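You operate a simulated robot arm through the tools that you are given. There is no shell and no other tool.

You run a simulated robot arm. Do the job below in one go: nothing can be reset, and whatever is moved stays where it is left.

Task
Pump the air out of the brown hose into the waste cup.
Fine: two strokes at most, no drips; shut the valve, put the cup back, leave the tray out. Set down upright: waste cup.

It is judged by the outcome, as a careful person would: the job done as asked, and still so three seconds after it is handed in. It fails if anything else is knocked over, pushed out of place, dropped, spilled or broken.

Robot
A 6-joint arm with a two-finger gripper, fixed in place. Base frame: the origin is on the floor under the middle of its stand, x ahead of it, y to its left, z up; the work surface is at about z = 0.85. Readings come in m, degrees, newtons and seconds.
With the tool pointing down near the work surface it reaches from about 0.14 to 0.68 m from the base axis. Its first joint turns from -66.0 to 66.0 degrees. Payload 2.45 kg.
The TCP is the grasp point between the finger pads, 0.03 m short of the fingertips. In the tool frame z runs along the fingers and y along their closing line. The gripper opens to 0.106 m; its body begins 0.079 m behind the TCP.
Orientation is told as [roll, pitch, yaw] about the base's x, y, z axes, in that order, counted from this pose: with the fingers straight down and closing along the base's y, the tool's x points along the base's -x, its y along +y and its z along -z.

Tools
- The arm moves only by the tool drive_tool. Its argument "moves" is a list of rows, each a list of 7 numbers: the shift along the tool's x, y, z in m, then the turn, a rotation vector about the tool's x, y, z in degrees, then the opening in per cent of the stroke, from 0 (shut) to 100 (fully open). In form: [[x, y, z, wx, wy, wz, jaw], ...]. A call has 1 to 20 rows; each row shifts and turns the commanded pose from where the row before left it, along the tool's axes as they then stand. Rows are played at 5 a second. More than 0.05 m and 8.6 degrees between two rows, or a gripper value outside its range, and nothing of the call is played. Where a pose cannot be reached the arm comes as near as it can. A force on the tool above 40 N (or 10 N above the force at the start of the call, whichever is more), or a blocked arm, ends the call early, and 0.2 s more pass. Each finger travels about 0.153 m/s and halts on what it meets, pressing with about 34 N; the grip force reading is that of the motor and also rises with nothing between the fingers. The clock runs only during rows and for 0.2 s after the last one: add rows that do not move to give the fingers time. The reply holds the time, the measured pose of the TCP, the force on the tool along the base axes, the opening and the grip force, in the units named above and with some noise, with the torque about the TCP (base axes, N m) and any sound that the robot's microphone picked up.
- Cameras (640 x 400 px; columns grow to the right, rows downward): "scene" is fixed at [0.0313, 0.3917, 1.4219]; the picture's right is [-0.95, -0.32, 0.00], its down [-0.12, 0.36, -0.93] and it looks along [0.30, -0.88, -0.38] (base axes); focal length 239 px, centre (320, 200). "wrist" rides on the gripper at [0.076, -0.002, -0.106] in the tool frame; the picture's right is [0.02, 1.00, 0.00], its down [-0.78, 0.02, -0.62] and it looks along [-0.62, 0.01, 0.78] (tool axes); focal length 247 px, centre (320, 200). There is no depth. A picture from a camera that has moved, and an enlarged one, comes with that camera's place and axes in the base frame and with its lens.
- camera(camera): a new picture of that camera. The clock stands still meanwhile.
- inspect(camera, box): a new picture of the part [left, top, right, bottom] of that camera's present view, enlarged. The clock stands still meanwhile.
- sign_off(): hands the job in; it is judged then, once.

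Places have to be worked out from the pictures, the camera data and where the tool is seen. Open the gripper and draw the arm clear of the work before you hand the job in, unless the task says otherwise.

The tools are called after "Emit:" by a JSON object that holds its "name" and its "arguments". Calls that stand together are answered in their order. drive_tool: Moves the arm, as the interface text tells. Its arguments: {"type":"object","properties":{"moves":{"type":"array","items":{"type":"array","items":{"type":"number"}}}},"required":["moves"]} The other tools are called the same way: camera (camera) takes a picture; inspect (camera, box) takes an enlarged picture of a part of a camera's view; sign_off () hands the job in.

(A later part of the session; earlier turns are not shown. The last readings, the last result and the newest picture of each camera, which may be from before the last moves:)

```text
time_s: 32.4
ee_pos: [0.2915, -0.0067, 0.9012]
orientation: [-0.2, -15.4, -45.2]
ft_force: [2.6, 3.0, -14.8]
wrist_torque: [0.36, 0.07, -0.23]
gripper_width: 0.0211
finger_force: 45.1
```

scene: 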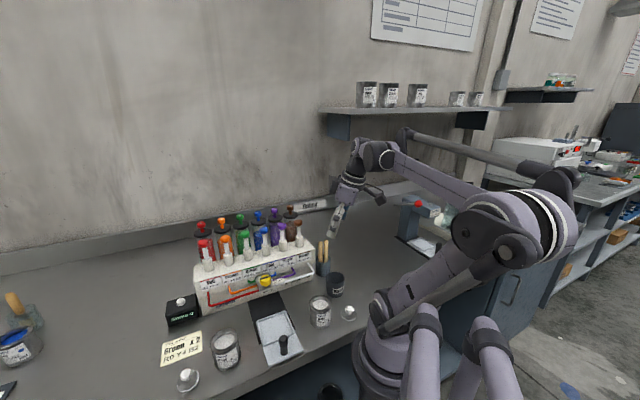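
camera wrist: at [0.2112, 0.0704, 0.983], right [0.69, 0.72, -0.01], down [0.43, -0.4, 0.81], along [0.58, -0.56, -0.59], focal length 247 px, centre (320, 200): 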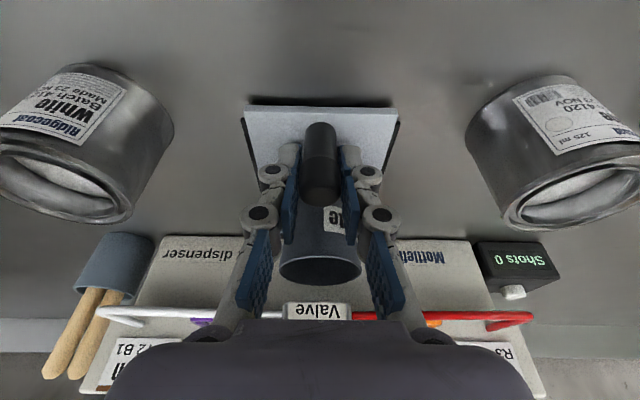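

No stop yet after 66 mm; the cup axis should be about 2 mm short of the valve axis. I push a little further, checking for the stop.

Emit:
{"name": "drive_tool", "arguments": {"moves": [[-0.0019, 0, 0.0007, 0, 0, 0, 10], [0, 0, 0, 0, 0, 0, 10]]}}

Emit:
{"name": "drive_tool", "arguments": {"moves": [[-0.0019, 0, 0.0005, 0, 0, 0, 10], [0, 0, 0, 0, 0, 0, 10]]}}

Emit:
{"name": "camera", "arguments": {"camera": "wrist"}}

Emit:
{"name": "inspect", "arguments": {"camera": "scene", "box": [200, 240, 360, 340]}}

```text
time_s: 33.0
ee_pos: [0.2936, -0.0105, 0.901]
orientation: [-0.2, -15.5, -45.0]
ft_force: [0.6, -0.2, -2.0]
wrist_torque: [0.88, 0.57, -0.23]
gripper_width: 0.0214
finger_force: 45.1
```

```text
time_s: 33.5
ee_pos: [0.2936, -0.01, 0.9002]
orientation: [-0.2, -15.5, -44.9]
ft_force: [0.0, 0.4, 6.7]
wrist_torque: [0.55, 0.4, -0.16]
gripper_width: 0.021
finger_force: 45.4
```

```text
taken
camera wrist: at [0.2208, 0.061, 0.9829], right [0.69, 0.72, -0.01], down [0.43, -0.4, 0.81], along [0.58, -0.56, -0.59], focal length 247 px, centre (320, 200)
```

wrist: 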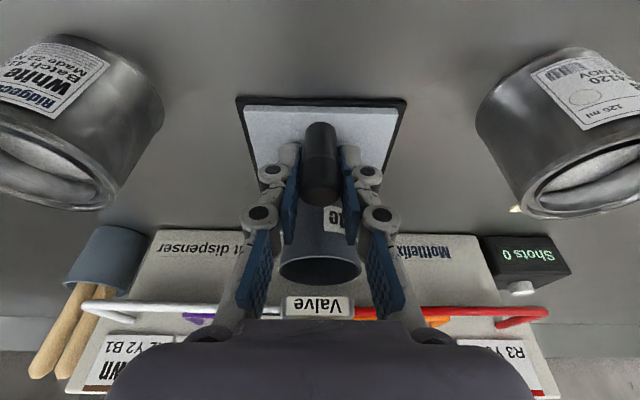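

```text
4.00 times, centred on (280, 290) of scene
camera zoom: at [0.0313, 0.3916, 1.4219], right [-0.95, -0.32, 0.0], down [-0.12, 0.36, -0.93], along [0.3, -0.88, -0.38], focal length 957 px, centre (480, -160)
```

zoom: 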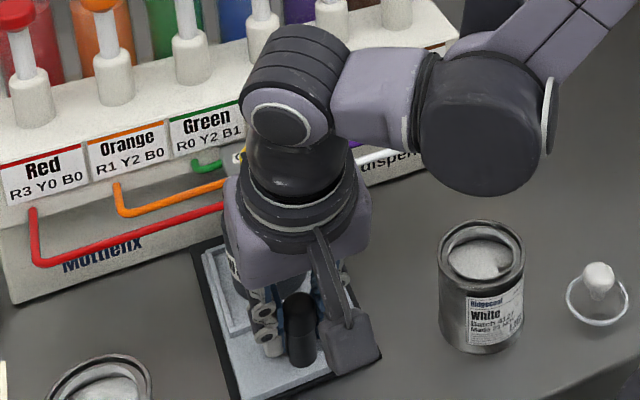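

The tray now sits within the runner outline and seems near its end. I nudge 2 mm more to confirm the stop.

Emit:
{"name": "drive_tool", "arguments": {"moves": [[-0.0019, 0, 0.0005, 0, 0, 0, 10], [0, 0, 0, 0, 0, 0, 10]]}}

Emit:
{"name": "drive_tool", "arguments": {"moves": [[-0.0019, 0, 0.0005, 0, 0, 0, 10], [0, 0, 0, 0, 0, 0, 10]]}}

```text
time_s: 34.1
ee_pos: [0.295, -0.0131, 0.9004]
orientation: [-0.2, -15.5, -45.0]
ft_force: [-0.6, -1.5, 16.5]
wrist_torque: [0.15, 0.17, -0.2]
gripper_width: 0.0211
finger_force: 44.8
```

```text
time_s: 34.8
ee_pos: [0.2968, -0.015, 0.901]
orientation: [-0.3, -15.6, -45.1]
ft_force: [-1.2, -2.1, 3.9]
wrist_torque: [-0.8, -0.47, -0.21]
gripper_width: 0.0214
finger_force: 45.1
```

No hard stop yet at 75 mm, which may be past the valve axis, so I check pictures before going further.

Emit:
{"name": "camera", "arguments": {"camera": "wrist"}}

Emit:
{"name": "inspect", "arguments": {"camera": "wrist", "box": [220, 80, 420, 205]}}

Emit:
{"name": "inspect", "arguments": {"camera": "scene", "box": [220, 265, 316, 325]}}

```text
taken
camera wrist: at [0.2237, 0.0582, 0.983], right [0.69, 0.72, -0.01], down [0.43, -0.4, 0.81], along [0.58, -0.56, -0.59], focal length 247 px, centre (320, 200)
```

wrist: 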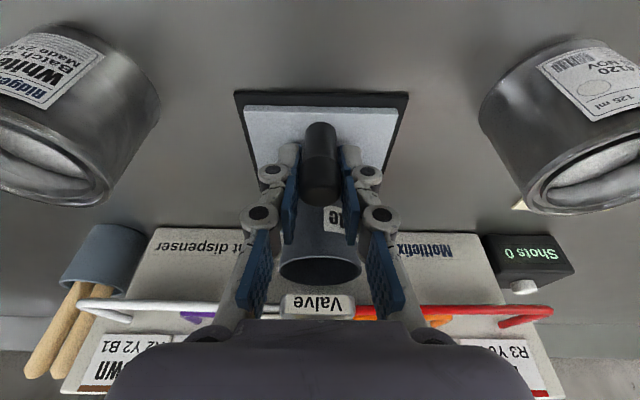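

```text
3.20 times, centred on (320, 142) of wrist
camera zoom: at [0.2237, 0.0582, 0.983], right [0.69, 0.72, -0.01], down [0.43, -0.4, 0.81], along [0.58, -0.56, -0.59], focal length 790 px, centre (320, 384)
```

zoom: 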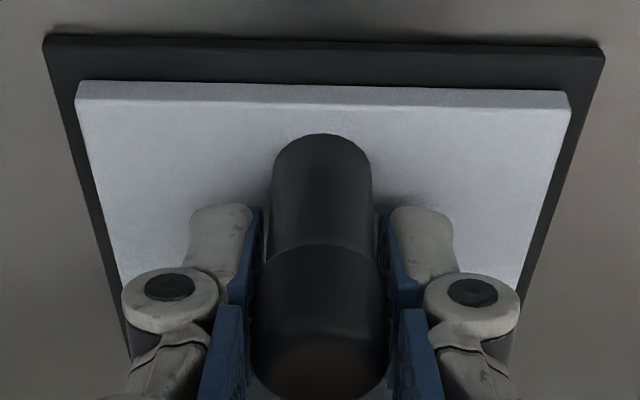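

```text
6.67 times, centred on (268, 295) of scene
camera zoom: at [0.0312, 0.3916, 1.4219], right [-0.95, -0.32, 0.0], down [-0.12, 0.36, -0.93], along [0.3, -0.88, -0.38], focal length 1595 px, centre (667, -433)
```

zoom: 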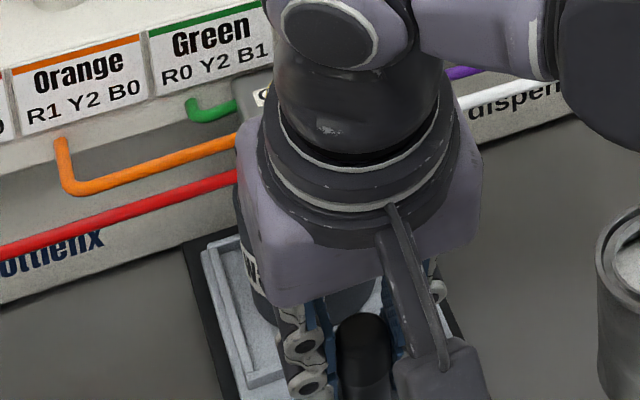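

The tray keeps sliding freely, and the plate's outer edge is now about 5 mm inside the runner's end. I continue in small steps to find the stop.

Emit:
{"name": "drive_tool", "arguments": {"moves": [[-0.0019, 0, 0.0005, 0, 0, 0, 10], [0, 0, 0, 0, 0, 0, 10], [-0.0019, 0, 0.0005, 0, 0, 0, 10], [0, 0, 0, 0, 0, 0, 10]]}}

Emit:
{"name": "drive_tool", "arguments": {"moves": [[-0.0019, 0, 0.0005, 0, 0, 0, 10], [0, 0, 0, 0, 0, 0, 10]]}}

```text
time_s: 35.8
ee_pos: [0.2984, -0.0155, 0.9004]
orientation: [-0.2, -15.3, -45.0]
ft_force: [-2.5, -2.7, -29.5]
wrist_torque: [-0.68, -0.38, -0.12]
gripper_width: 0.0213
finger_force: 45.0
```

```text
time_s: 36.4
ee_pos: [0.2997, -0.0161, 0.9014]
orientation: [-0.3, -15.3, -45.0]
ft_force: [-4.0, -3.0, -33.9]
wrist_torque: [0.36, 0.31, -0.14]
gripper_width: 0.0212
finger_force: 45.3
```

The last steps produced less motion and a vertical load. I relieve 1 mm downward and check the tray edge against the runner in the image.

Emit:
{"name": "drive_tool", "arguments": {"moves": [[0.0003, 0, 0.001, 0, 0, 0, 10], [0, 0, 0, 0, 0, 0, 10]]}}

Emit:
{"name": "inspect", "arguments": {"camera": "wrist", "box": [220, 80, 420, 205]}}

Emit:
{"name": "inspect", "arguments": {"camera": "wrist", "box": [220, 190, 420, 315]}}

```text
time_s: 37.0
ee_pos: [0.3001, -0.0186, 0.9009]
orientation: [-0.3, -15.6, -45.0]
ft_force: [-6.3, -5.3, 29.6]
wrist_torque: [0.66, 0.84, -0.17]
gripper_width: 0.0212
finger_force: 45.4
```

```text
3.20 times, centred on (320, 142) of wrist
camera zoom: at [0.2282, 0.0539, 0.9828], right [0.69, 0.72, -0.01], down [0.43, -0.4, 0.81], along [0.58, -0.57, -0.59], focal length 790 px, centre (320, 384)
```

zoom: 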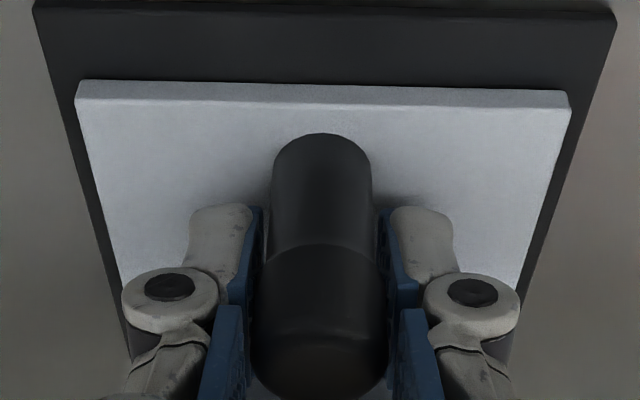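

```text
3.20 times, centred on (320, 252) of wrist
camera zoom: at [0.2282, 0.0539, 0.9828], right [0.69, 0.72, -0.01], down [0.43, -0.4, 0.81], along [0.58, -0.57, -0.59], focal length 790 px, centre (320, 32)
```

zoom: 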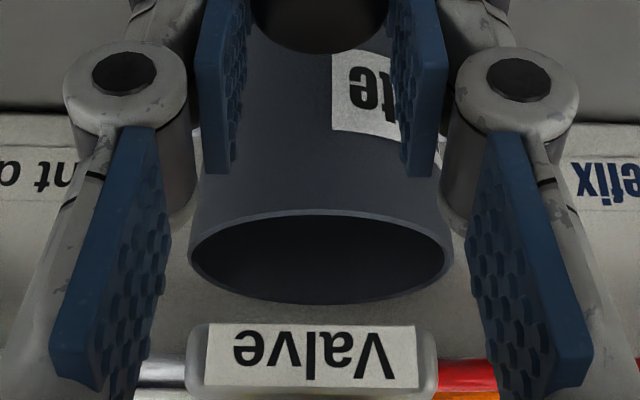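

The tray is still sliding freely: about 79 mm in, with the cup now centred under the valve block. I relax the vertical load and test for the stop over another 4 mm at most.

Emit:
{"name": "drive_tool", "arguments": {"moves": [[-0.0002, 0, -0.0006, 0, 0, 0, 10], [0, 0, 0, 0, 0, 0, 10], [-0.0019, 0, 0.0005, 0, 0, 0, 10], [0, 0, 0, 0, 0, 0, 10]]}}

Emit:
{"name": "inspect", "arguments": {"camera": "wrist", "box": [220, 80, 420, 205]}}

Emit:
{"name": "drive_tool", "arguments": {"moves": [[-0.0019, 0, 0.0005, 0, 0, 0, 10], [0, 0, 0, 0, 0, 0, 10]]}}

Emit:
{"name": "inspect", "arguments": {"camera": "wrist", "box": [220, 80, 420, 205]}}

```text
time_s: 38.0
ee_pos: [0.302, -0.0199, 0.9001]
orientation: [-0.2, -15.3, -45.0]
ft_force: [-5.1, -4.5, 15.9]
wrist_torque: [-0.55, -0.22, -0.05]
gripper_width: 0.0217
finger_force: 45.0
```

```text
3.20 times, centred on (320, 142) of wrist
camera zoom: at [0.2295, 0.0524, 0.983], right [0.69, 0.72, -0.01], down [0.43, -0.4, 0.81], along [0.58, -0.56, -0.59], focal length 790 px, centre (320, 384)
```

zoom: 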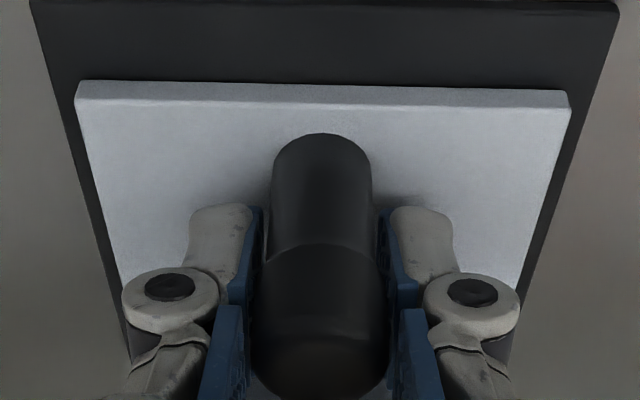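

```text
time_s: 38.5
ee_pos: [0.3044, -0.0212, 0.9013]
orientation: [-0.3, -15.4, -45.1]
ft_force: [-1.8, -1.1, 5.8]
wrist_torque: [0.2, 0.21, -0.09]
gripper_width: 0.0211
finger_force: 44.8
stopped in row 2: the force on the tool passed its limit at 41 N (the readings are from after the stop); the commanded pose is now the measured one
```

```text
3.20 times, centred on (320, 142) of wrist
camera zoom: at [0.2314, 0.0509, 0.9829], right [0.69, 0.72, -0.01], down [0.43, -0.4, 0.81], along [0.58, -0.57, -0.59], focal length 790 px, centre (320, 384)
```

zoom: 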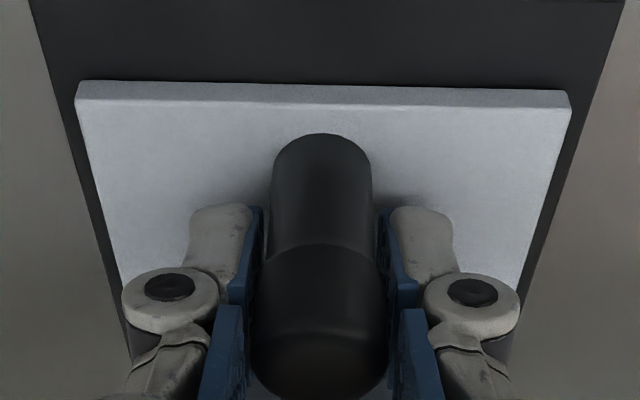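

There's still no stop at 85 mm, so I won't push further blindly. I release the handle, back off along the rail and look under the valve block from low down to find the outlet.

Emit:
{"name": "drive_tool", "arguments": {"moves": [[0, 0, 0, 0, 0, 0, 30], [0, 0, 0, 0, 0, 0, 50], [0, 0, 0, 0, 0, 0, 60], [0, 0, 0, 0, 0, 0, 60]]}}

Emit:
{"name": "drive_tool", "arguments": {"moves": [[0.0193, 0, -0.0052, 0, 0, 0, 60], [0.0193, 0, -0.0052, 0, 0, 0, 60], [0.029, 0, -0.0078, 0, 0, 0, 60], [0.0063, 0, -0.0415, 0, -7.5, 0, 60], [0, 0, 0, 0, -7.5, 0, 60], [0, 0, 0, 0, -7.5, 0, 60], [0, 0, 0, 0, -7.5, 0, 60], [0, 0, 0, 0, 0, 0, 60]]}}

Emit:
{"name": "camera", "arguments": {"camera": "wrist"}}

Emit:
{"name": "inspect", "arguments": {"camera": "scene", "box": [200, 250, 360, 350]}}

```text
time_s: 39.5
ee_pos: [0.3047, -0.0204, 0.9014]
orientation: [-0.1, -15.4, -45.1]
ft_force: [0.0, -0.3, 0.3]
wrist_torque: [-0.02, -0.02, -0.03]
gripper_width: 0.0635
finger_force: 0.0
```

```text
time_s: 41.3
ee_pos: [0.2421, 0.0407, 0.9376]
orientation: [-0.4, -45.6, -45.0]
ft_force: [0.0, -0.8, -0.1]
wrist_torque: [0.0, 0.0, 0.02]
gripper_width: 0.0637
finger_force: 0.1
```

```text
taken
camera wrist: at [0.1506, 0.1325, 0.9582], right [0.7, 0.72, -0.02], down [0.09, -0.06, 0.99], along [0.71, -0.7, -0.11], focal length 247 px, centre (320, 200)
```

wrist: 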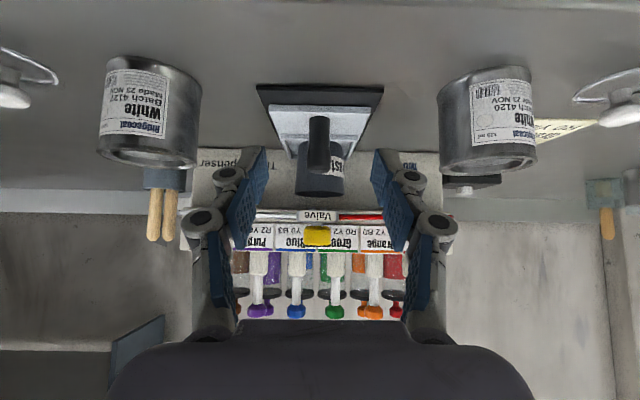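

```text
4.00 times, centred on (280, 300) of scene
camera zoom: at [0.0313, 0.3916, 1.4219], right [-0.95, -0.32, 0.0], down [-0.12, 0.36, -0.93], along [0.3, -0.88, -0.38], focal length 957 px, centre (480, -200)
```

zoom: 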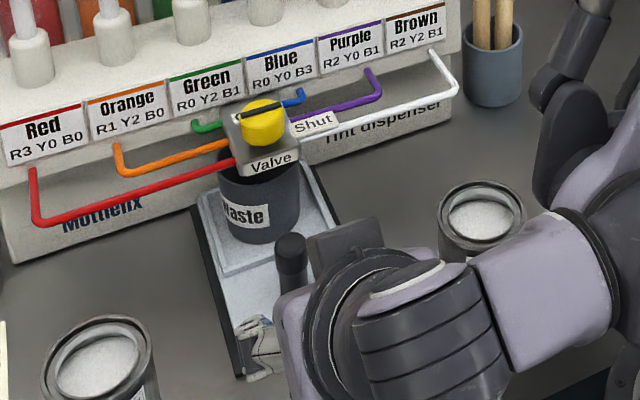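

The cup stands upright under the valve block. I zoom both views to look for the nozzle and judge the alignment.

Emit:
{"name": "inspect", "arguments": {"camera": "wrist", "box": [256, 160, 384, 240]}}

Emit:
{"name": "inspect", "arguments": {"camera": "scene", "box": [235, 268, 299, 308]}}

```text
5.00 times, centred on (320, 200) of wrist
camera zoom: at [0.1506, 0.1325, 0.9582], right [0.7, 0.72, -0.02], down [0.09, -0.06, 0.99], along [0.71, -0.7, -0.11], focal length 1235 px, centre (320, 200)
```

zoom: 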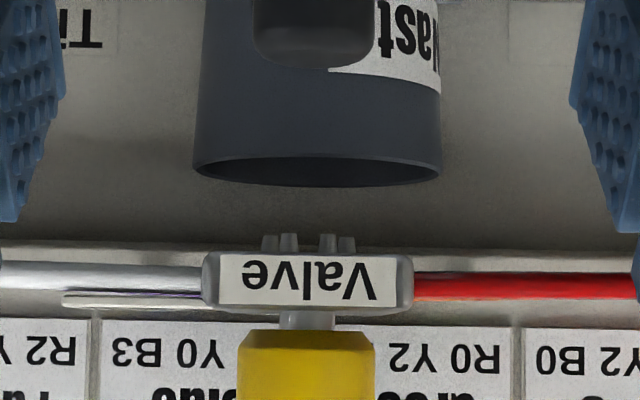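

```text
10.00 times, centred on (267, 288) of scene
camera zoom: at [0.0313, 0.3916, 1.4219], right [-0.95, -0.32, 0.0], down [-0.12, 0.36, -0.93], along [0.3, -0.88, -0.38], focal length 2393 px, centre (850, -680)
```

zoom: 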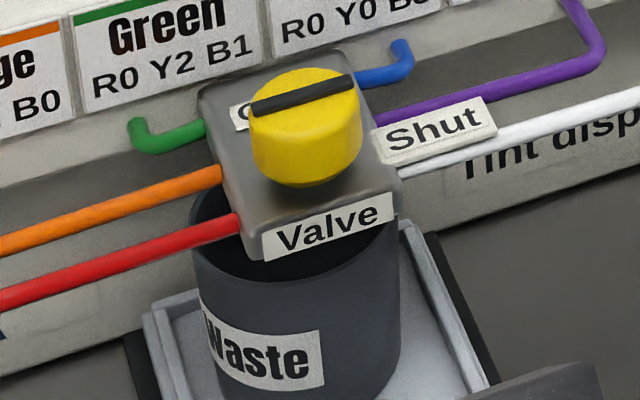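

I can now see six small nozzles in a ring of about 9 mm radius under the valve block, roughly under the knob (h≈0.285–0.295 along the rail), while the cup has gone about 1 cm past that (≈0.301). I take a second, lower look to triangulate the nozzles before adjusting.

Emit:
{"name": "drive_tool", "arguments": {"moves": [[0.0125, 0, 0.01225, 0, 0, 0, 60], [0.0125, 0, 0.01225, 0, 0, 0, 60], [0, 0, 0, 0, 0, 0, 60]]}}

Emit:
{"name": "camera", "arguments": {"camera": "wrist"}}

Emit:
{"name": "inspect", "arguments": {"camera": "wrist", "box": [256, 160, 384, 240]}}

```text
time_s: 42.1
ee_pos: [0.2424, 0.0422, 0.9101]
orientation: [-0.4, -45.3, -44.9]
ft_force: [0.3, -0.6, 0.7]
wrist_torque: [-0.03, -0.01, -0.02]
gripper_width: 0.0636
finger_force: 0.1
out of reach, approached as far as the arm can: row 2
```

```text
taken
camera wrist: at [0.1503, 0.1337, 0.9309], right [0.7, 0.72, -0.02], down [0.09, -0.06, 0.99], along [0.71, -0.7, -0.11], focal length 247 px, centre (320, 200)
```

wrist: 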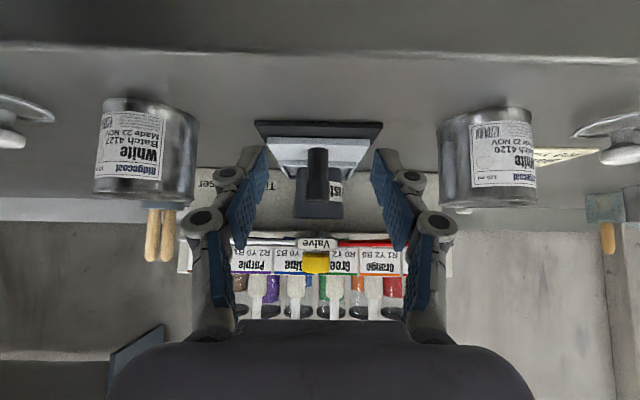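

```text
5.00 times, centred on (320, 200) of wrist
camera zoom: at [0.1503, 0.1337, 0.9309], right [0.7, 0.72, -0.02], down [0.09, -0.06, 0.99], along [0.71, -0.7, -0.11], focal length 1235 px, centre (320, 200)
```

zoom: 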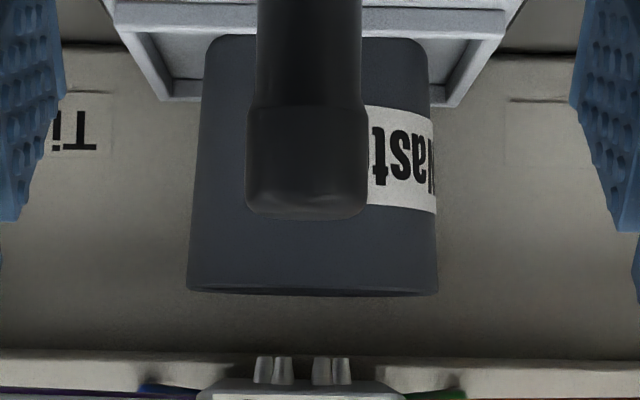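

The nozzles now show just above the cup's far side. I zoom harder to measure their positions relative to the cup rim.

Emit:
{"name": "inspect", "arguments": {"camera": "wrist", "box": [288, 210, 352, 250]}}

Emit:
{"name": "inspect", "arguments": {"camera": "wrist", "box": [272, 160, 368, 220]}}

```text
10.00 times, centred on (320, 230) of wrist
camera zoom: at [0.1503, 0.1337, 0.9309], right [0.7, 0.72, -0.02], down [0.09, -0.06, 0.99], along [0.71, -0.7, -0.11], focal length 2470 px, centre (320, -100)
```

zoom: 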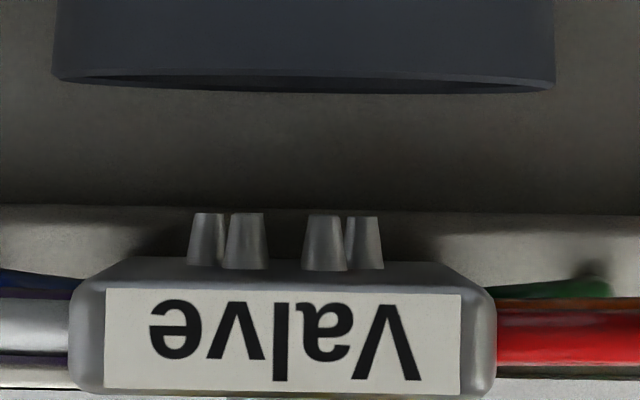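

```text
6.67 times, centred on (320, 190) of wrist
camera zoom: at [0.1503, 0.1337, 0.9309], right [0.7, 0.72, -0.02], down [0.09, -0.06, 0.99], along [0.71, -0.7, -0.11], focal length 1646 px, centre (320, 267)
```

zoom: 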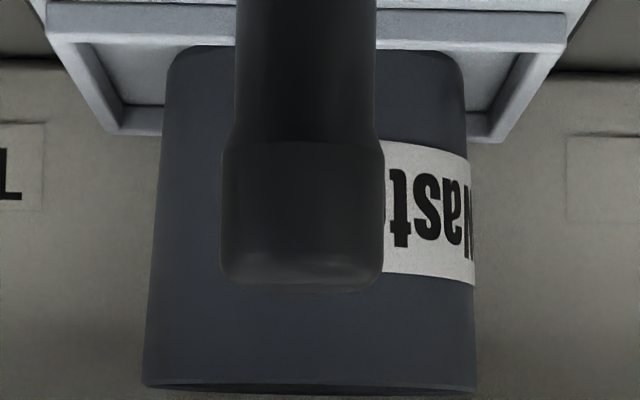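

From the two views the nozzle ring centre comes out near h≈0.295 (±4 mm) and the cup at ≈0.301, so all nozzles are well inside the 27 mm cup mouth, and the last 41 N trip suggests the tray is at its stop. Now I rise and go above the valve knob with the tool vertical.

Emit:
{"name": "drive_tool", "arguments": {"moves": [[-0.0249, 0, -0.0246, 0, 0, 0, 60], [-0.0249, 0, -0.0246, 0, 0, 0, 60], [-0.0249, 0, -0.0246, 0, 0, 0, 60], [-0.0249, 0, -0.0246, 0, 0, 0, 60], [0, 0, 0, 0, 7.5, 0, 47], [0, 0, 0, 0, 7.5, 0, 47], [0, 0, 0, 0, 7.5, 0, 47], [0, 0, 0, 0, 7.5, 0, 47], [0, 0, 0, 0, 7.5, 0, 47], [0, 0, 0, 0, 7.7, 0, 47], [-0.047, 0, 0, 0, 0, 0, 47], [-0.047, 0, 0, 0, 0, 0, 47], [-0.047, 0, 0, 0, 0, 0, 47], [0, 0, 0, 0, 0, 0, 47]]}}

Emit:
{"name": "camera", "arguments": {"camera": "wrist"}}

Emit:
{"name": "camera", "arguments": {"camera": "scene"}}

```text
time_s: 45.1
ee_pos: [0.3426, -0.0591, 1.051]
orientation: [-0.2, -0.2, -45.2]
ft_force: [-0.7, -0.1, -0.1]
wrist_torque: [-0.03, -0.04, -0.02]
gripper_width: 0.0499
finger_force: 0.1
```

```text
taken
camera wrist: at [0.2884, -0.0042, 1.1571], right [0.69, 0.72, 0.0], down [0.56, -0.54, 0.62], along [0.45, -0.44, -0.78], focal length 247 px, centre (320, 200)
```

wrist: 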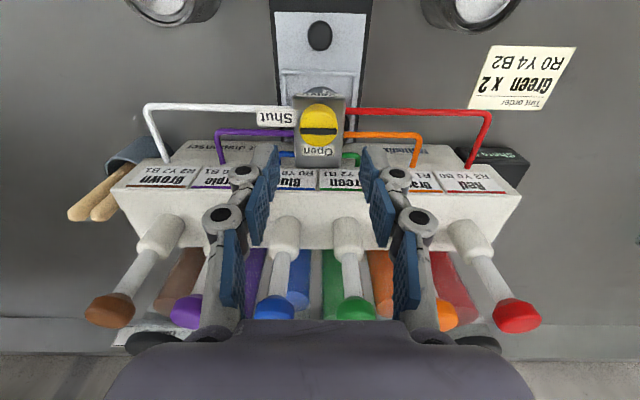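

```text
taken
```

scene: 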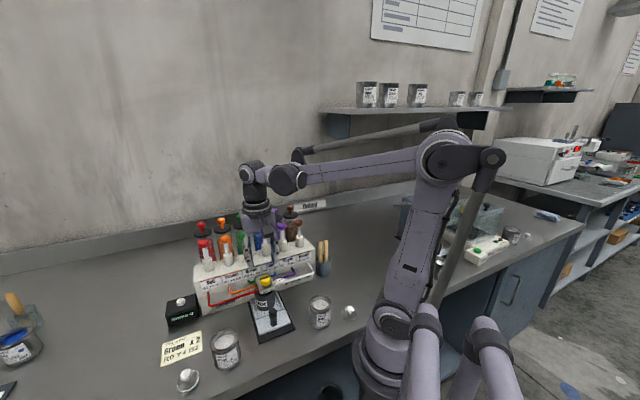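

The knob is nearly on the tool axis already (expected pixel ≈(321,132)). I zoom to measure the residual offset.

Emit:
{"name": "inspect", "arguments": {"camera": "wrist", "box": [272, 90, 368, 150]}}

```text
6.67 times, centred on (320, 120) of wrist
camera zoom: at [0.2884, -0.0042, 1.1571], right [0.69, 0.72, 0.0], down [0.56, -0.54, 0.62], along [0.45, -0.44, -0.78], focal length 1646 px, centre (320, 733)
```

zoom: 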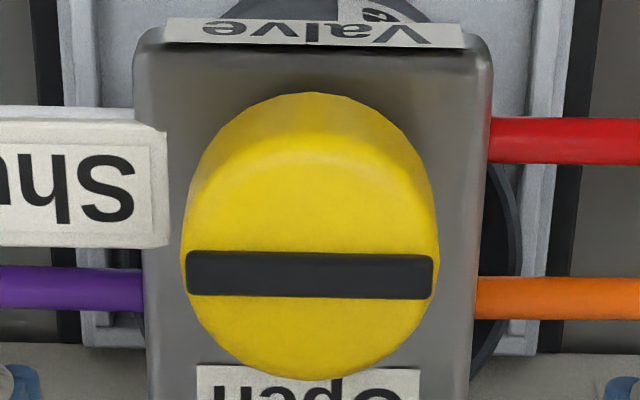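

The knob centre is about 2 mm toward the brown side and 1 mm toward the tray from the tool axis. I correct that, turn the tool to yaw −90° (so it can turn +90° with the knob), and check again.

Emit:
{"name": "drive_tool", "arguments": {"moves": [[0.001, -0.0019, 0, 0, 0, 7.5, 47], [0, 0, 0, 0, 0, 7.5, 47], [0, 0, 0, 0, 0, 7.5, 47], [0, 0, 0, 0, 0, 7.5, 47], [0, 0, 0, 0, 0, 7.5, 47], [0, 0, 0, 0, 0, 7.5, 47], [0, 0, 0.02, 0, 0, 0, 47], [0, 0, 0, 0, 0, 0, 47]]}}

Emit:
{"name": "camera", "arguments": {"camera": "wrist"}}

Emit:
{"name": "inspect", "arguments": {"camera": "wrist", "box": [256, 100, 384, 180]}}

```text
time_s: 46.9
ee_pos: [0.3404, -0.0588, 1.0308]
orientation: [0.0, -0.3, -90.2]
ft_force: [0.0, 0.6, 0.6]
wrist_torque: [0.0, 0.02, 0.01]
gripper_width: 0.0494
finger_force: 0.1
```

```text
taken
camera wrist: at [0.3395, 0.0193, 1.1357], right [1.0, 0.02, 0.0], down [0.01, -0.78, 0.63], along [0.01, -0.63, -0.78], focal length 247 px, centre (320, 200)
```

wrist: 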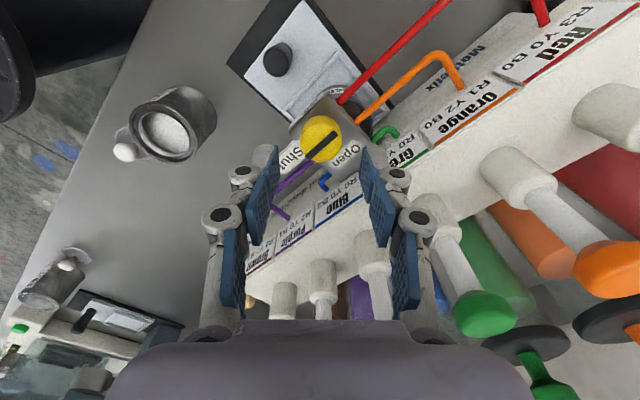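

```text
5.00 times, centred on (320, 140) of wrist
camera zoom: at [0.3395, 0.0193, 1.1357], right [1.0, 0.02, 0.0], down [0.01, -0.78, 0.63], along [0.01, -0.63, -0.78], focal length 1235 px, centre (320, 500)
```

zoom: 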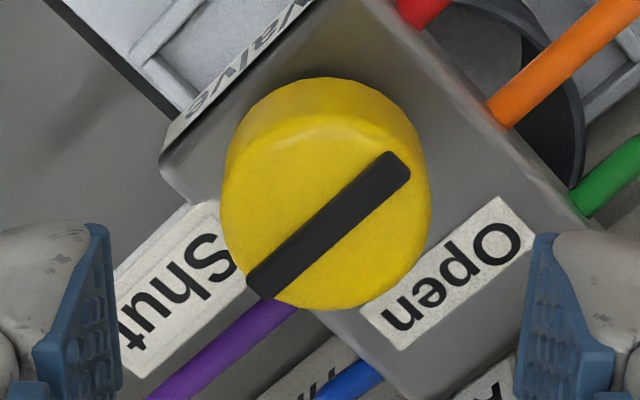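

Aligned within about half a millimetre. I descend so the fingertips reach beside the knob just above the block, then close on it.

Emit:
{"name": "drive_tool", "arguments": {"moves": [[0, 0, 0.018, 0, 0, 0, 47], [0, 0, 0.017, 0, 0, 0, 47], [0, 0, 0, 0, 0, 0, 47]]}}

Emit:
{"name": "camera", "arguments": {"camera": "wrist"}}

Emit:
{"name": "inspect", "arguments": {"camera": "scene", "box": [220, 245, 316, 305]}}

```text
time_s: 47.7
ee_pos: [0.3408, -0.0589, 0.9946]
orientation: [0.0, -0.3, -90.2]
ft_force: [0.1, -0.2, -0.1]
wrist_torque: [0.01, 0.01, 0.01]
gripper_width: 0.0497
finger_force: 0.0
```

```text
taken
camera wrist: at [0.3397, 0.0182, 1.1008], right [1.0, 0.02, 0.0], down [0.01, -0.78, 0.63], along [0.01, -0.63, -0.78], focal length 247 px, centre (320, 200)
```

wrist: 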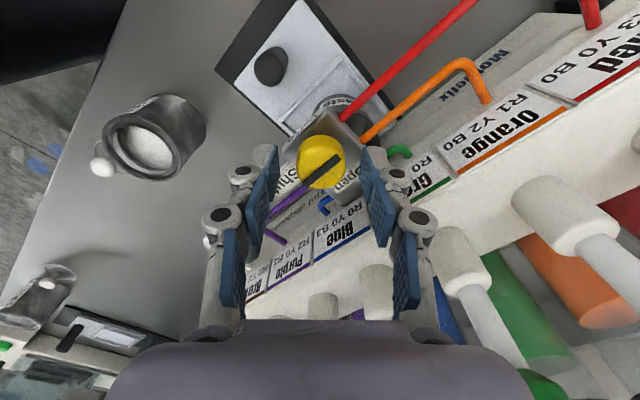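

```text
6.67 times, centred on (268, 275) of scene
camera zoom: at [0.0313, 0.3917, 1.4219], right [-0.95, -0.32, 0.0], down [-0.12, 0.36, -0.93], along [0.3, -0.88, -0.38], focal length 1595 px, centre (667, -300)
```

zoom: 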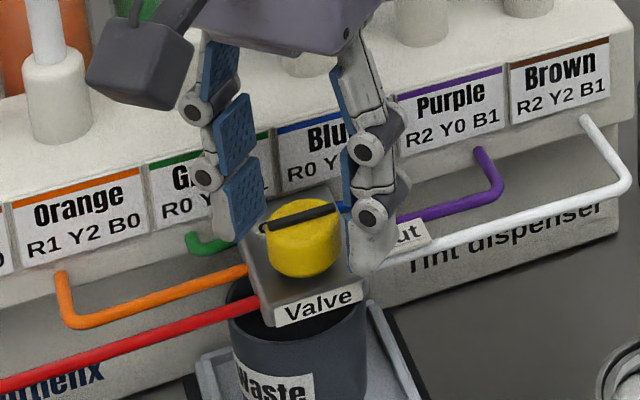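

The fingers straddle the knob correctly. I close on it and read the forces.

Emit:
{"name": "drive_tool", "arguments": {"moves": [[0, 0, 0, 0, 0, 0, 35], [0, 0, 0, 0, 0, 0, 20], [0, 0, 0, 0, 0, 0, 15], [0, 0, 0, 0, 0, 0, 15]]}}

Emit:
{"name": "inspect", "arguments": {"camera": "wrist", "box": [240, 100, 400, 200]}}

```text
time_s: 48.7
ee_pos: [0.3409, -0.0596, 0.9956]
orientation: [0.1, -0.3, -90.2]
ft_force: [5.7, -0.4, 2.2]
wrist_torque: [0.0, -0.18, 0.06]
gripper_width: 0.029
finger_force: 44.2
```

```text
4.00 times, centred on (320, 150) of wrist
camera zoom: at [0.34, 0.0183, 1.101], right [1.0, 0.02, 0.0], down [0.01, -0.78, 0.63], along [0.01, -0.63, -0.78], focal length 988 px, centre (320, 400)
```

zoom: 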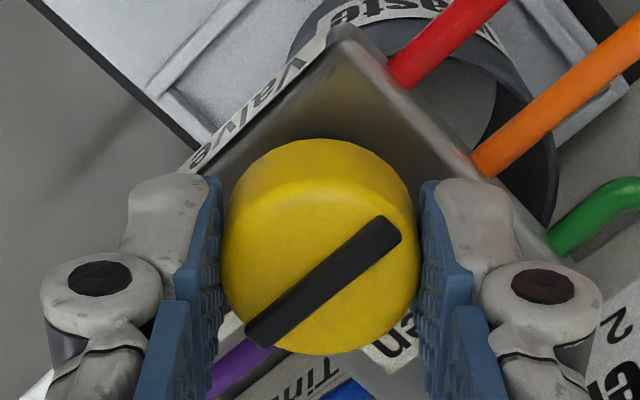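

The knob is gripped (0.029 m wide) with small side load. I turn 30° toward Open first and check torque and image.

Emit:
{"name": "drive_tool", "arguments": {"moves": [[0, 0, 0, 0, 0, -7.5, 15], [0, 0, 0, 0, 0, -7.5, 15], [0, 0, 0, 0, 0, -7.5, 15], [0, 0, 0, 0, 0, -7.5, 15], [0, 0, 0, 0, 0, 0, 15]]}}

Emit:
{"name": "inspect", "arguments": {"camera": "wrist", "box": [240, 100, 400, 200]}}

```text
time_s: 49.9
ee_pos: [0.3419, -0.0598, 0.9949]
orientation: [0.0, -0.3, -60.2]
ft_force: [13.2, -6.1, -20.1]
wrist_torque: [-0.16, -0.31, -0.03]
gripper_width: 0.0291
finger_force: 45.4
```

```text
4.00 times, centred on (320, 150) of wrist
camera zoom: at [0.3021, 0.0075, 1.1009], right [0.86, 0.52, 0.0], down [0.4, -0.67, 0.63], along [0.32, -0.54, -0.78], focal length 988 px, centre (320, 400)
```

zoom: 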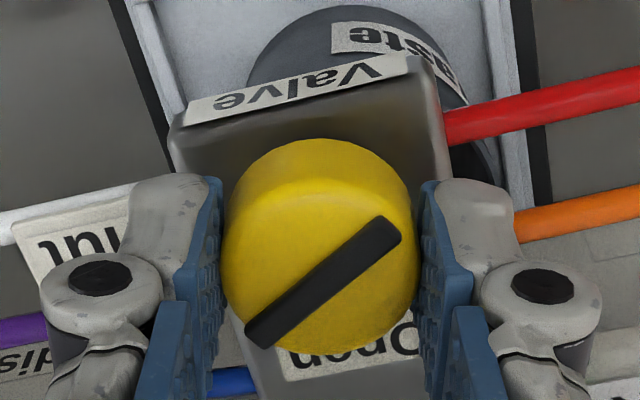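

The knob follows the gripper. I ease the side and vertical load slightly and turn another 30°.

Emit:
{"name": "drive_tool", "arguments": {"moves": [[-0.0007, 0.0005, 0.0006, 0, 0, -7.5, 15], [0, 0, 0, 0, 0, -7.5, 15], [0, 0, 0, 0, 0, -7.5, 15], [0, 0, 0, 0, 0, -7.5, 15], [0, 0, 0, 0, 0, 0, 15]]}}

Emit:
{"name": "inspect", "arguments": {"camera": "wrist", "box": [240, 100, 400, 200]}}

```text
time_s: 51.1
ee_pos: [0.3421, -0.0593, 0.9963]
orientation: [-0.3, -0.2, -30.1]
ft_force: [7.6, -2.7, -33.1]
wrist_torque: [-0.27, -0.69, -0.01]
gripper_width: 0.0289
finger_force: 45.1
```

```text
4.00 times, centred on (320, 150) of wrist
camera zoom: at [0.2753, -0.021, 1.1014], right [0.48, 0.88, 0.0], down [0.69, -0.37, 0.62], along [0.54, -0.3, -0.78], focal length 988 px, centre (320, 400)
```

zoom: 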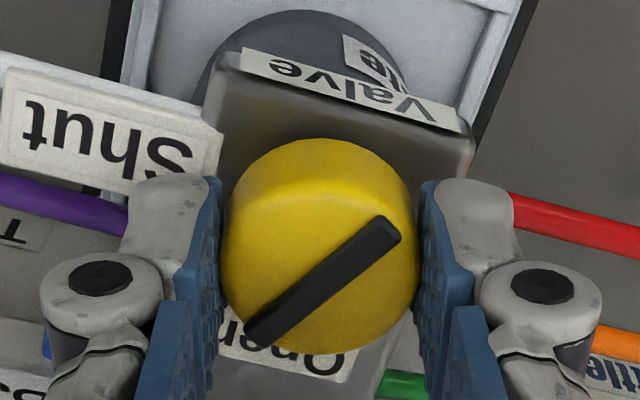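

Turning well; the vertical pull is −33 N so I lower 1 mm, then turn the last 30°.

Emit:
{"name": "drive_tool", "arguments": {"moves": [[0, 0, 0.0009, 0, 0, 0, 15], [-0.0004, 0.0003, 0, 0, 0, -7.5, 15], [0, 0, 0, 0, 0, -7.5, 15], [0, 0, 0, 0, 0, 0, 15]]}}

Emit:
{"name": "drive_tool", "arguments": {"moves": [[0, 0, 0, 0, 0, -7.5, 15], [0, 0, 0, 0, 0, -7.5, 15], [0, 0, 0, 0, 0, 0, 15]]}}

Emit:
{"name": "inspect", "arguments": {"camera": "wrist", "box": [240, 100, 400, 200]}}

```text
time_s: 52.1
ee_pos: [0.3412, -0.0585, 0.9946]
orientation: [-0.4, -0.1, -15.1]
ft_force: [11.3, -1.3, 23.3]
wrist_torque: [0.0, 0.11, -0.03]
gripper_width: 0.0292
finger_force: 45.5
```

```text
time_s: 52.9
ee_pos: [0.3402, -0.0589, 0.9942]
orientation: [-0.2, 0.0, 0.0]
ft_force: [9.7, 5.1, 31.8]
wrist_torque: [0.13, -0.47, -0.01]
gripper_width: 0.0291
finger_force: 44.8
```

```text
4.00 times, centred on (320, 150) of wrist
camera zoom: at [0.2658, -0.0592, 1.1014], right [-0.02, 1.0, 0.0], down [0.78, 0.02, 0.62], along [0.62, 0.01, -0.78], focal length 988 px, centre (320, 400)
```

zoom: 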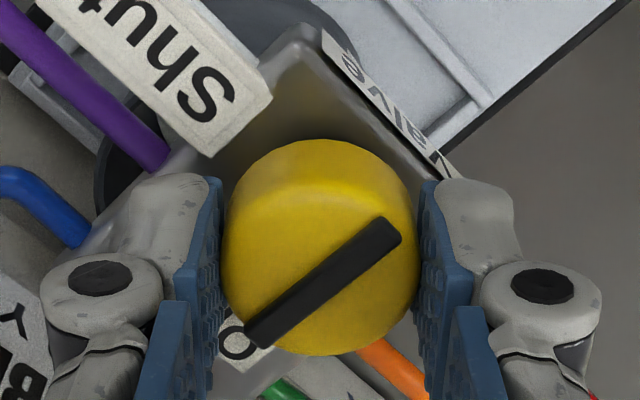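

The bar now points at "Open" — a full 90°. I relieve the vertical load, release the knob and rise straight up.

Emit:
{"name": "drive_tool", "arguments": {"moves": [[0, 0, -0.0008, 0, 0, 0, 15], [0, 0, 0, 0, 0, 0, 30], [0, 0, 0, 0, 0, 0, 47], [0, 0, 0, 0, 0, 0, 47], [0, 0, -0.02, 0, 0, 0, 47], [0, 0, -0.04, 0, 0, 0, 47], [0, 0, -0.05, 0, 0, 0, 47], [0, 0, -0.05, 0, 0, 0, 30], [0, 0, 0, 0, 0, 0, 0], [0, 0, 0, 0, 0, 0, 0]]}}

Emit:
{"name": "camera", "arguments": {"camera": "wrist"}}

Emit:
{"name": "inspect", "arguments": {"camera": "scene", "box": [180, 200, 340, 300]}}

```text
time_s: 55.1
ee_pos: [0.3431, -0.0601, 1.1581]
orientation: [-0.3, 0.0, -0.2]
ft_force: [0.1, 0.3, 1.0]
wrist_torque: [0.03, 0.05, -0.02]
gripper_width: 0.0002
finger_force: 28.7
```

```text
taken
camera wrist: at [0.2664, -0.0604, 1.2648], right [-0.02, 1.0, -0.01], down [0.78, 0.02, 0.62], along [0.62, 0.01, -0.78], focal length 247 px, centre (320, 200)
```

wrist: 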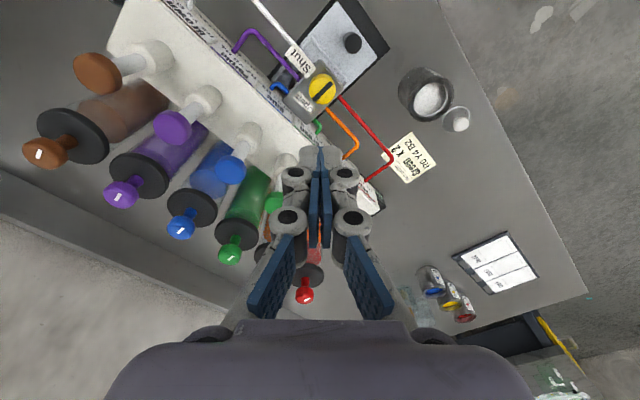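

```text
4.00 times, centred on (260, 250) of scene
camera zoom: at [0.0313, 0.3917, 1.4219], right [-0.95, -0.32, 0.0], down [-0.12, 0.36, -0.93], along [0.3, -0.88, -0.38], focal length 957 px, centre (560, 0)
```

zoom: 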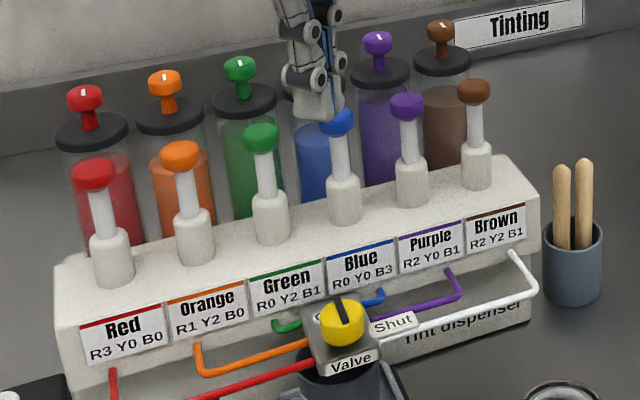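

The valve bar points to Open. Now I move the closed gripper high over the brown pump head, estimated at (0.307,-0.215) with its top near z=1.078, and check alignment.

Emit:
{"name": "drive_tool", "arguments": {"moves": [[0.009, -0.0388, -0.006, 0, 0, 0, 0], [0.009, -0.0388, -0.006, 0, 0, 0, 0], [0.009, -0.0388, 0, 0, 0, 0, 0], [0.009, -0.0388, 0, 0, 0, 0, 0], [0, 0, 0, 0, 0, 7.5, 0], [0, 0, 0, 0, 0, 7.5, 0], [0, 0, 0, 0, 0, 7.5, 0], [0, 0, 0, 0, 0, 7.5, 0], [0, 0, 0, 0, 0, 7.5, 0], [0, 0, 0, 0, 0, 7.5, 0], [0, 0, 0, 0, 0, 0, 0]]}}

Emit:
{"name": "camera", "arguments": {"camera": "wrist"}}

Emit:
{"name": "inspect", "arguments": {"camera": "wrist", "box": [256, 90, 384, 170]}}

Emit:
{"name": "inspect", "arguments": {"camera": "scene", "box": [220, 180, 348, 260]}}

```text
time_s: 57.5
ee_pos: [0.3063, -0.2138, 1.1674]
orientation: [-0.2, -0.1, -45.3]
ft_force: [-0.8, -0.1, -0.2]
wrist_torque: [-0.01, 0.01, 0.01]
gripper_width: 0.0001
finger_force: 28.7
```

```text
taken
camera wrist: at [0.251, -0.1594, 1.2737], right [0.69, 0.72, 0.0], down [0.56, -0.54, 0.62], along [0.45, -0.44, -0.78], focal length 247 px, centre (320, 200)
```

wrist: 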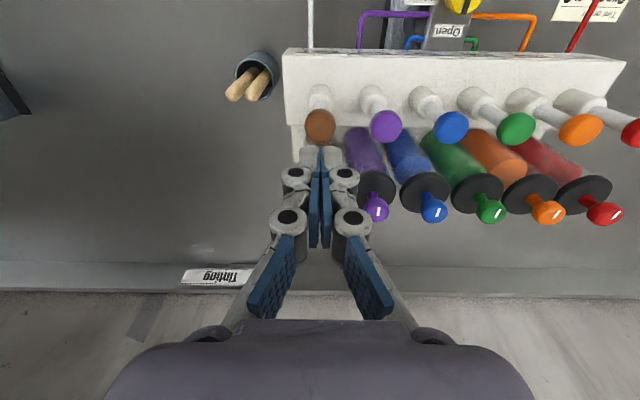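

```text
5.00 times, centred on (320, 130) of wrist
camera zoom: at [0.251, -0.1594, 1.2737], right [0.69, 0.72, 0.0], down [0.56, -0.54, 0.62], along [0.45, -0.44, -0.78], focal length 1235 px, centre (320, 550)
```

zoom: 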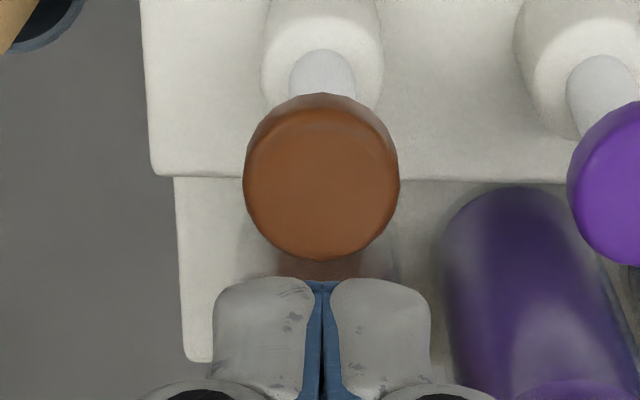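

```text
5.00 times, centred on (284, 220) of scene
camera zoom: at [0.0313, 0.3917, 1.4219], right [-0.95, -0.32, 0.0], down [-0.12, 0.36, -0.93], along [0.3, -0.88, -0.38], focal length 1196 px, centre (500, 100)
```

zoom: 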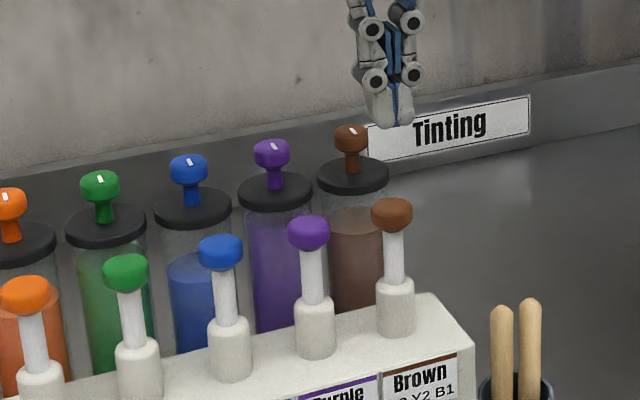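

The pump head centre is about 1 mm off the tool axis; I correct that and descend to just above the head, then touch it in small steps.

Emit:
{"name": "drive_tool", "arguments": {"moves": [[-0.0012, 0.001, 0.02, 0, 0, 0, 0], [0, 0, 0.02, 0, 0, 0, 0], [0, 0, 0.008, 0, 0, 0, 0], [0, 0, 0, 0, 0, 0, 0]]}}

Emit:
{"name": "camera", "arguments": {"camera": "wrist"}}

Emit:
{"name": "inspect", "arguments": {"camera": "scene", "box": [252, 180, 348, 240]}}

```text
time_s: 58.5
ee_pos: [0.3081, -0.2129, 1.1198]
orientation: [-0.2, -0.3, -45.2]
ft_force: [0.4, -0.2, -0.5]
wrist_torque: [0.0, 0.01, 0.0]
gripper_width: 0.0
finger_force: 28.9
```

```text
taken
camera wrist: at [0.2528, -0.1588, 1.2269], right [0.69, 0.72, 0.0], down [0.56, -0.54, 0.62], along [0.45, -0.44, -0.78], focal length 247 px, centre (320, 200)
```

wrist: 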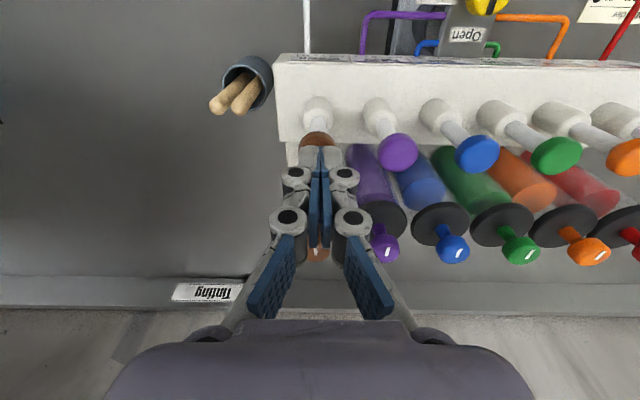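

```text
6.67 times, centred on (300, 210) of scene
camera zoom: at [0.0313, 0.3917, 1.4219], right [-0.95, -0.32, 0.0], down [-0.12, 0.36, -0.93], along [0.3, -0.88, -0.38], focal length 1595 px, centre (453, 133)
```

zoom: 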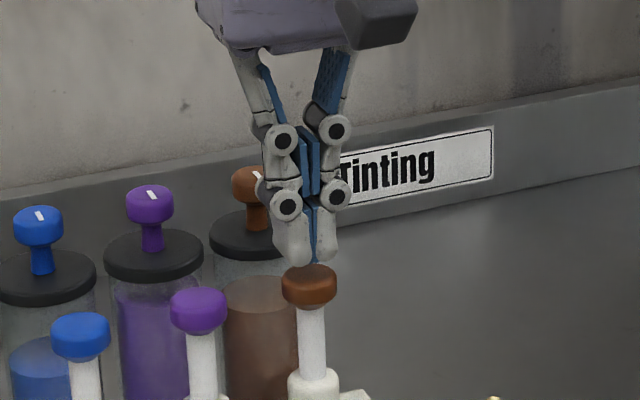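

The fingertips are centred a little above the brown pump head. I lower in small steps to find contact.

Emit:
{"name": "drive_tool", "arguments": {"moves": [[0, 0, 0.005, 0, 0, 0, 0], [0, 0, 0, 0, 0, 0, 0]]}}

Emit:
{"name": "drive_tool", "arguments": {"moves": [[0, 0, 0.003, 0, 0, 0, 0], [0, 0, 0, 0, 0, 0, 0]]}}

Emit:
{"name": "drive_tool", "arguments": {"moves": [[0, 0, 0.003, 0, 0, 0, 0], [0, 0, 0, 0, 0, 0, 0]]}}

```text
time_s: 59.1
ee_pos: [0.308, -0.2143, 1.1158]
orientation: [-0.1, -0.3, -45.1]
ft_force: [0.2, 0.2, 0.1]
wrist_torque: [-0.02, 0.01, 0.02]
gripper_width: 0.0003
finger_force: 28.9
```

```text
time_s: 59.7
ee_pos: [0.3072, -0.2129, 1.1129]
orientation: [-0.3, -0.2, -45.2]
ft_force: [-0.8, -0.5, 0.8]
wrist_torque: [-0.01, -0.01, -0.01]
gripper_width: 0.0
finger_force: 28.5
```

```text
time_s: 60.3
ee_pos: [0.3073, -0.2147, 1.1102]
orientation: [-0.2, -0.2, -45.2]
ft_force: [-0.7, 0.6, -0.3]
wrist_torque: [-0.01, -0.02, 0.02]
gripper_width: 0.0
finger_force: 28.8
```

No contact yet at z=1.110; continuing downward.

Emit:
{"name": "drive_tool", "arguments": {"moves": [[0, 0, 0.003, 0, 0, 0, 0], [0, 0, 0, 0, 0, 0, 0]]}}

Emit:
{"name": "drive_tool", "arguments": {"moves": [[0, 0, 0.003, 0, 0, 0, 0], [0, 0, 0, 0, 0, 0, 0]]}}

Emit:
{"name": "inspect", "arguments": {"camera": "scene", "box": [252, 190, 348, 250]}}

```text
time_s: 60.9
ee_pos: [0.3077, -0.2141, 1.1081]
orientation: [-0.3, -0.2, -45.2]
ft_force: [-1.0, -1.0, 2.6]
wrist_torque: [-0.01, 0.04, 0.0]
gripper_width: 0.006
finger_force: 28.1
```

```text
time_s: 61.5
ee_pos: [0.3083, -0.213, 1.104]
orientation: [-0.2, -0.3, -45.2]
ft_force: [0.2, 0.6, 3.0]
wrist_torque: [0.04, 0.02, -0.05]
gripper_width: 0.0058
finger_force: 27.9
```

```text
6.67 times, centred on (300, 220) of scene
camera zoom: at [0.0313, 0.3917, 1.4219], right [-0.95, -0.32, 0.0], down [-0.12, 0.36, -0.93], along [0.3, -0.88, -0.38], focal length 1595 px, centre (453, 67)
```

zoom: 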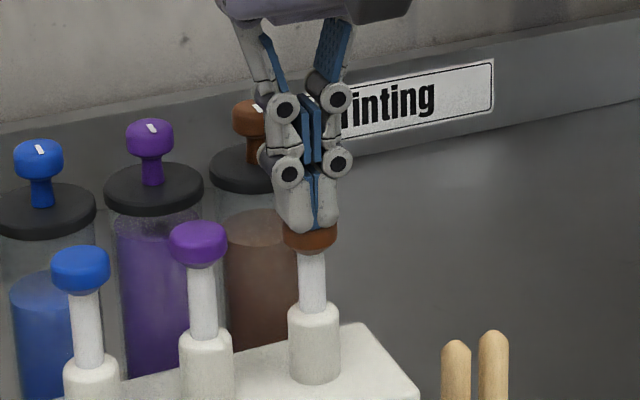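

Contact made: a light spring force of about 3 N and the head is starting down. I continue the stroke slowly.

Emit:
{"name": "drive_tool", "arguments": {"moves": [[0, 0, 0.004, 0, 0, 0, 0], [0, 0, 0.004, 0, 0, 0, 0], [0, 0, 0, 0, 0, 0, 0]]}}

Emit:
{"name": "inspect", "arguments": {"camera": "scene", "box": [230, 200, 358, 280]}}

```text
time_s: 62.3
ee_pos: [0.3069, -0.2144, 1.0953]
orientation: [-0.2, -0.3, -45.1]
ft_force: [2.9, 0.7, 4.3]
wrist_torque: [0.02, -0.04, -0.04]
gripper_width: 0.0059
finger_force: 28.3
```

```text
5.00 times, centred on (294, 240) of scene
camera zoom: at [0.0314, 0.3917, 1.4219], right [-0.95, -0.32, 0.0], down [-0.12, 0.36, -0.93], along [0.3, -0.88, -0.38], focal length 1196 px, centre (450, 0)
```

zoom: 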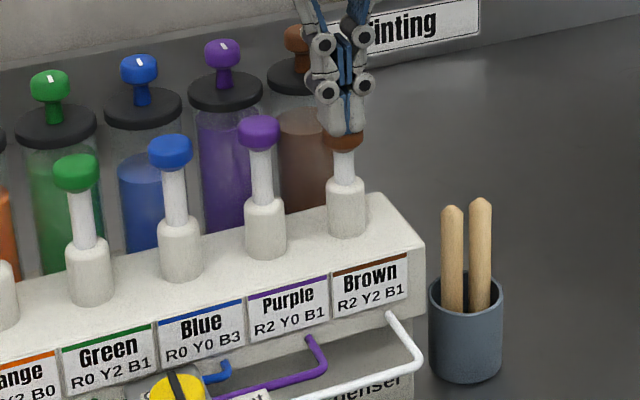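

The stroke goes smoothly (4 N), pump head about 13 mm down. I continue.

Emit:
{"name": "drive_tool", "arguments": {"moves": [[0, 0, 0.004, 0, 0, 0, 0], [0, 0, 0.004, 0, 0, 0, 0], [0, 0, 0, 0, 0, 0, 0]]}}

Emit:
{"name": "inspect", "arguments": {"camera": "scene", "box": [230, 210, 358, 290]}}

```text
time_s: 63.1
ee_pos: [0.3057, -0.213, 1.0875]
orientation: [-0.2, -0.2, -45.1]
ft_force: [2.5, 2.0, 28.6]
wrist_torque: [0.06, -0.05, -0.02]
gripper_width: 0.0062
finger_force: 29.0
```

```text
5.00 times, centred on (294, 250) of scene
camera zoom: at [0.0311, 0.3919, 1.4219], right [-0.95, -0.32, 0.0], down [-0.12, 0.36, -0.93], along [0.3, -0.88, -0.38], focal length 1196 px, centre (450, -50)
```

zoom: 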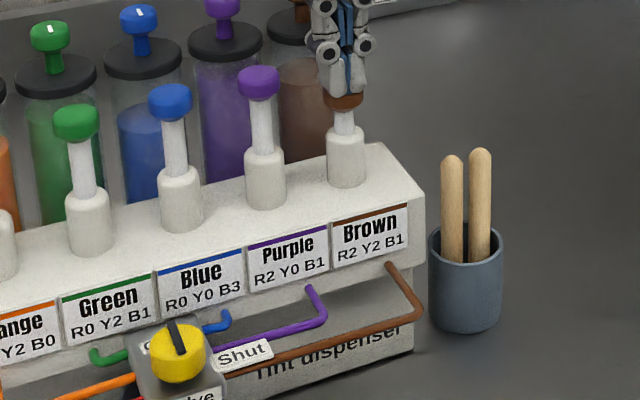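

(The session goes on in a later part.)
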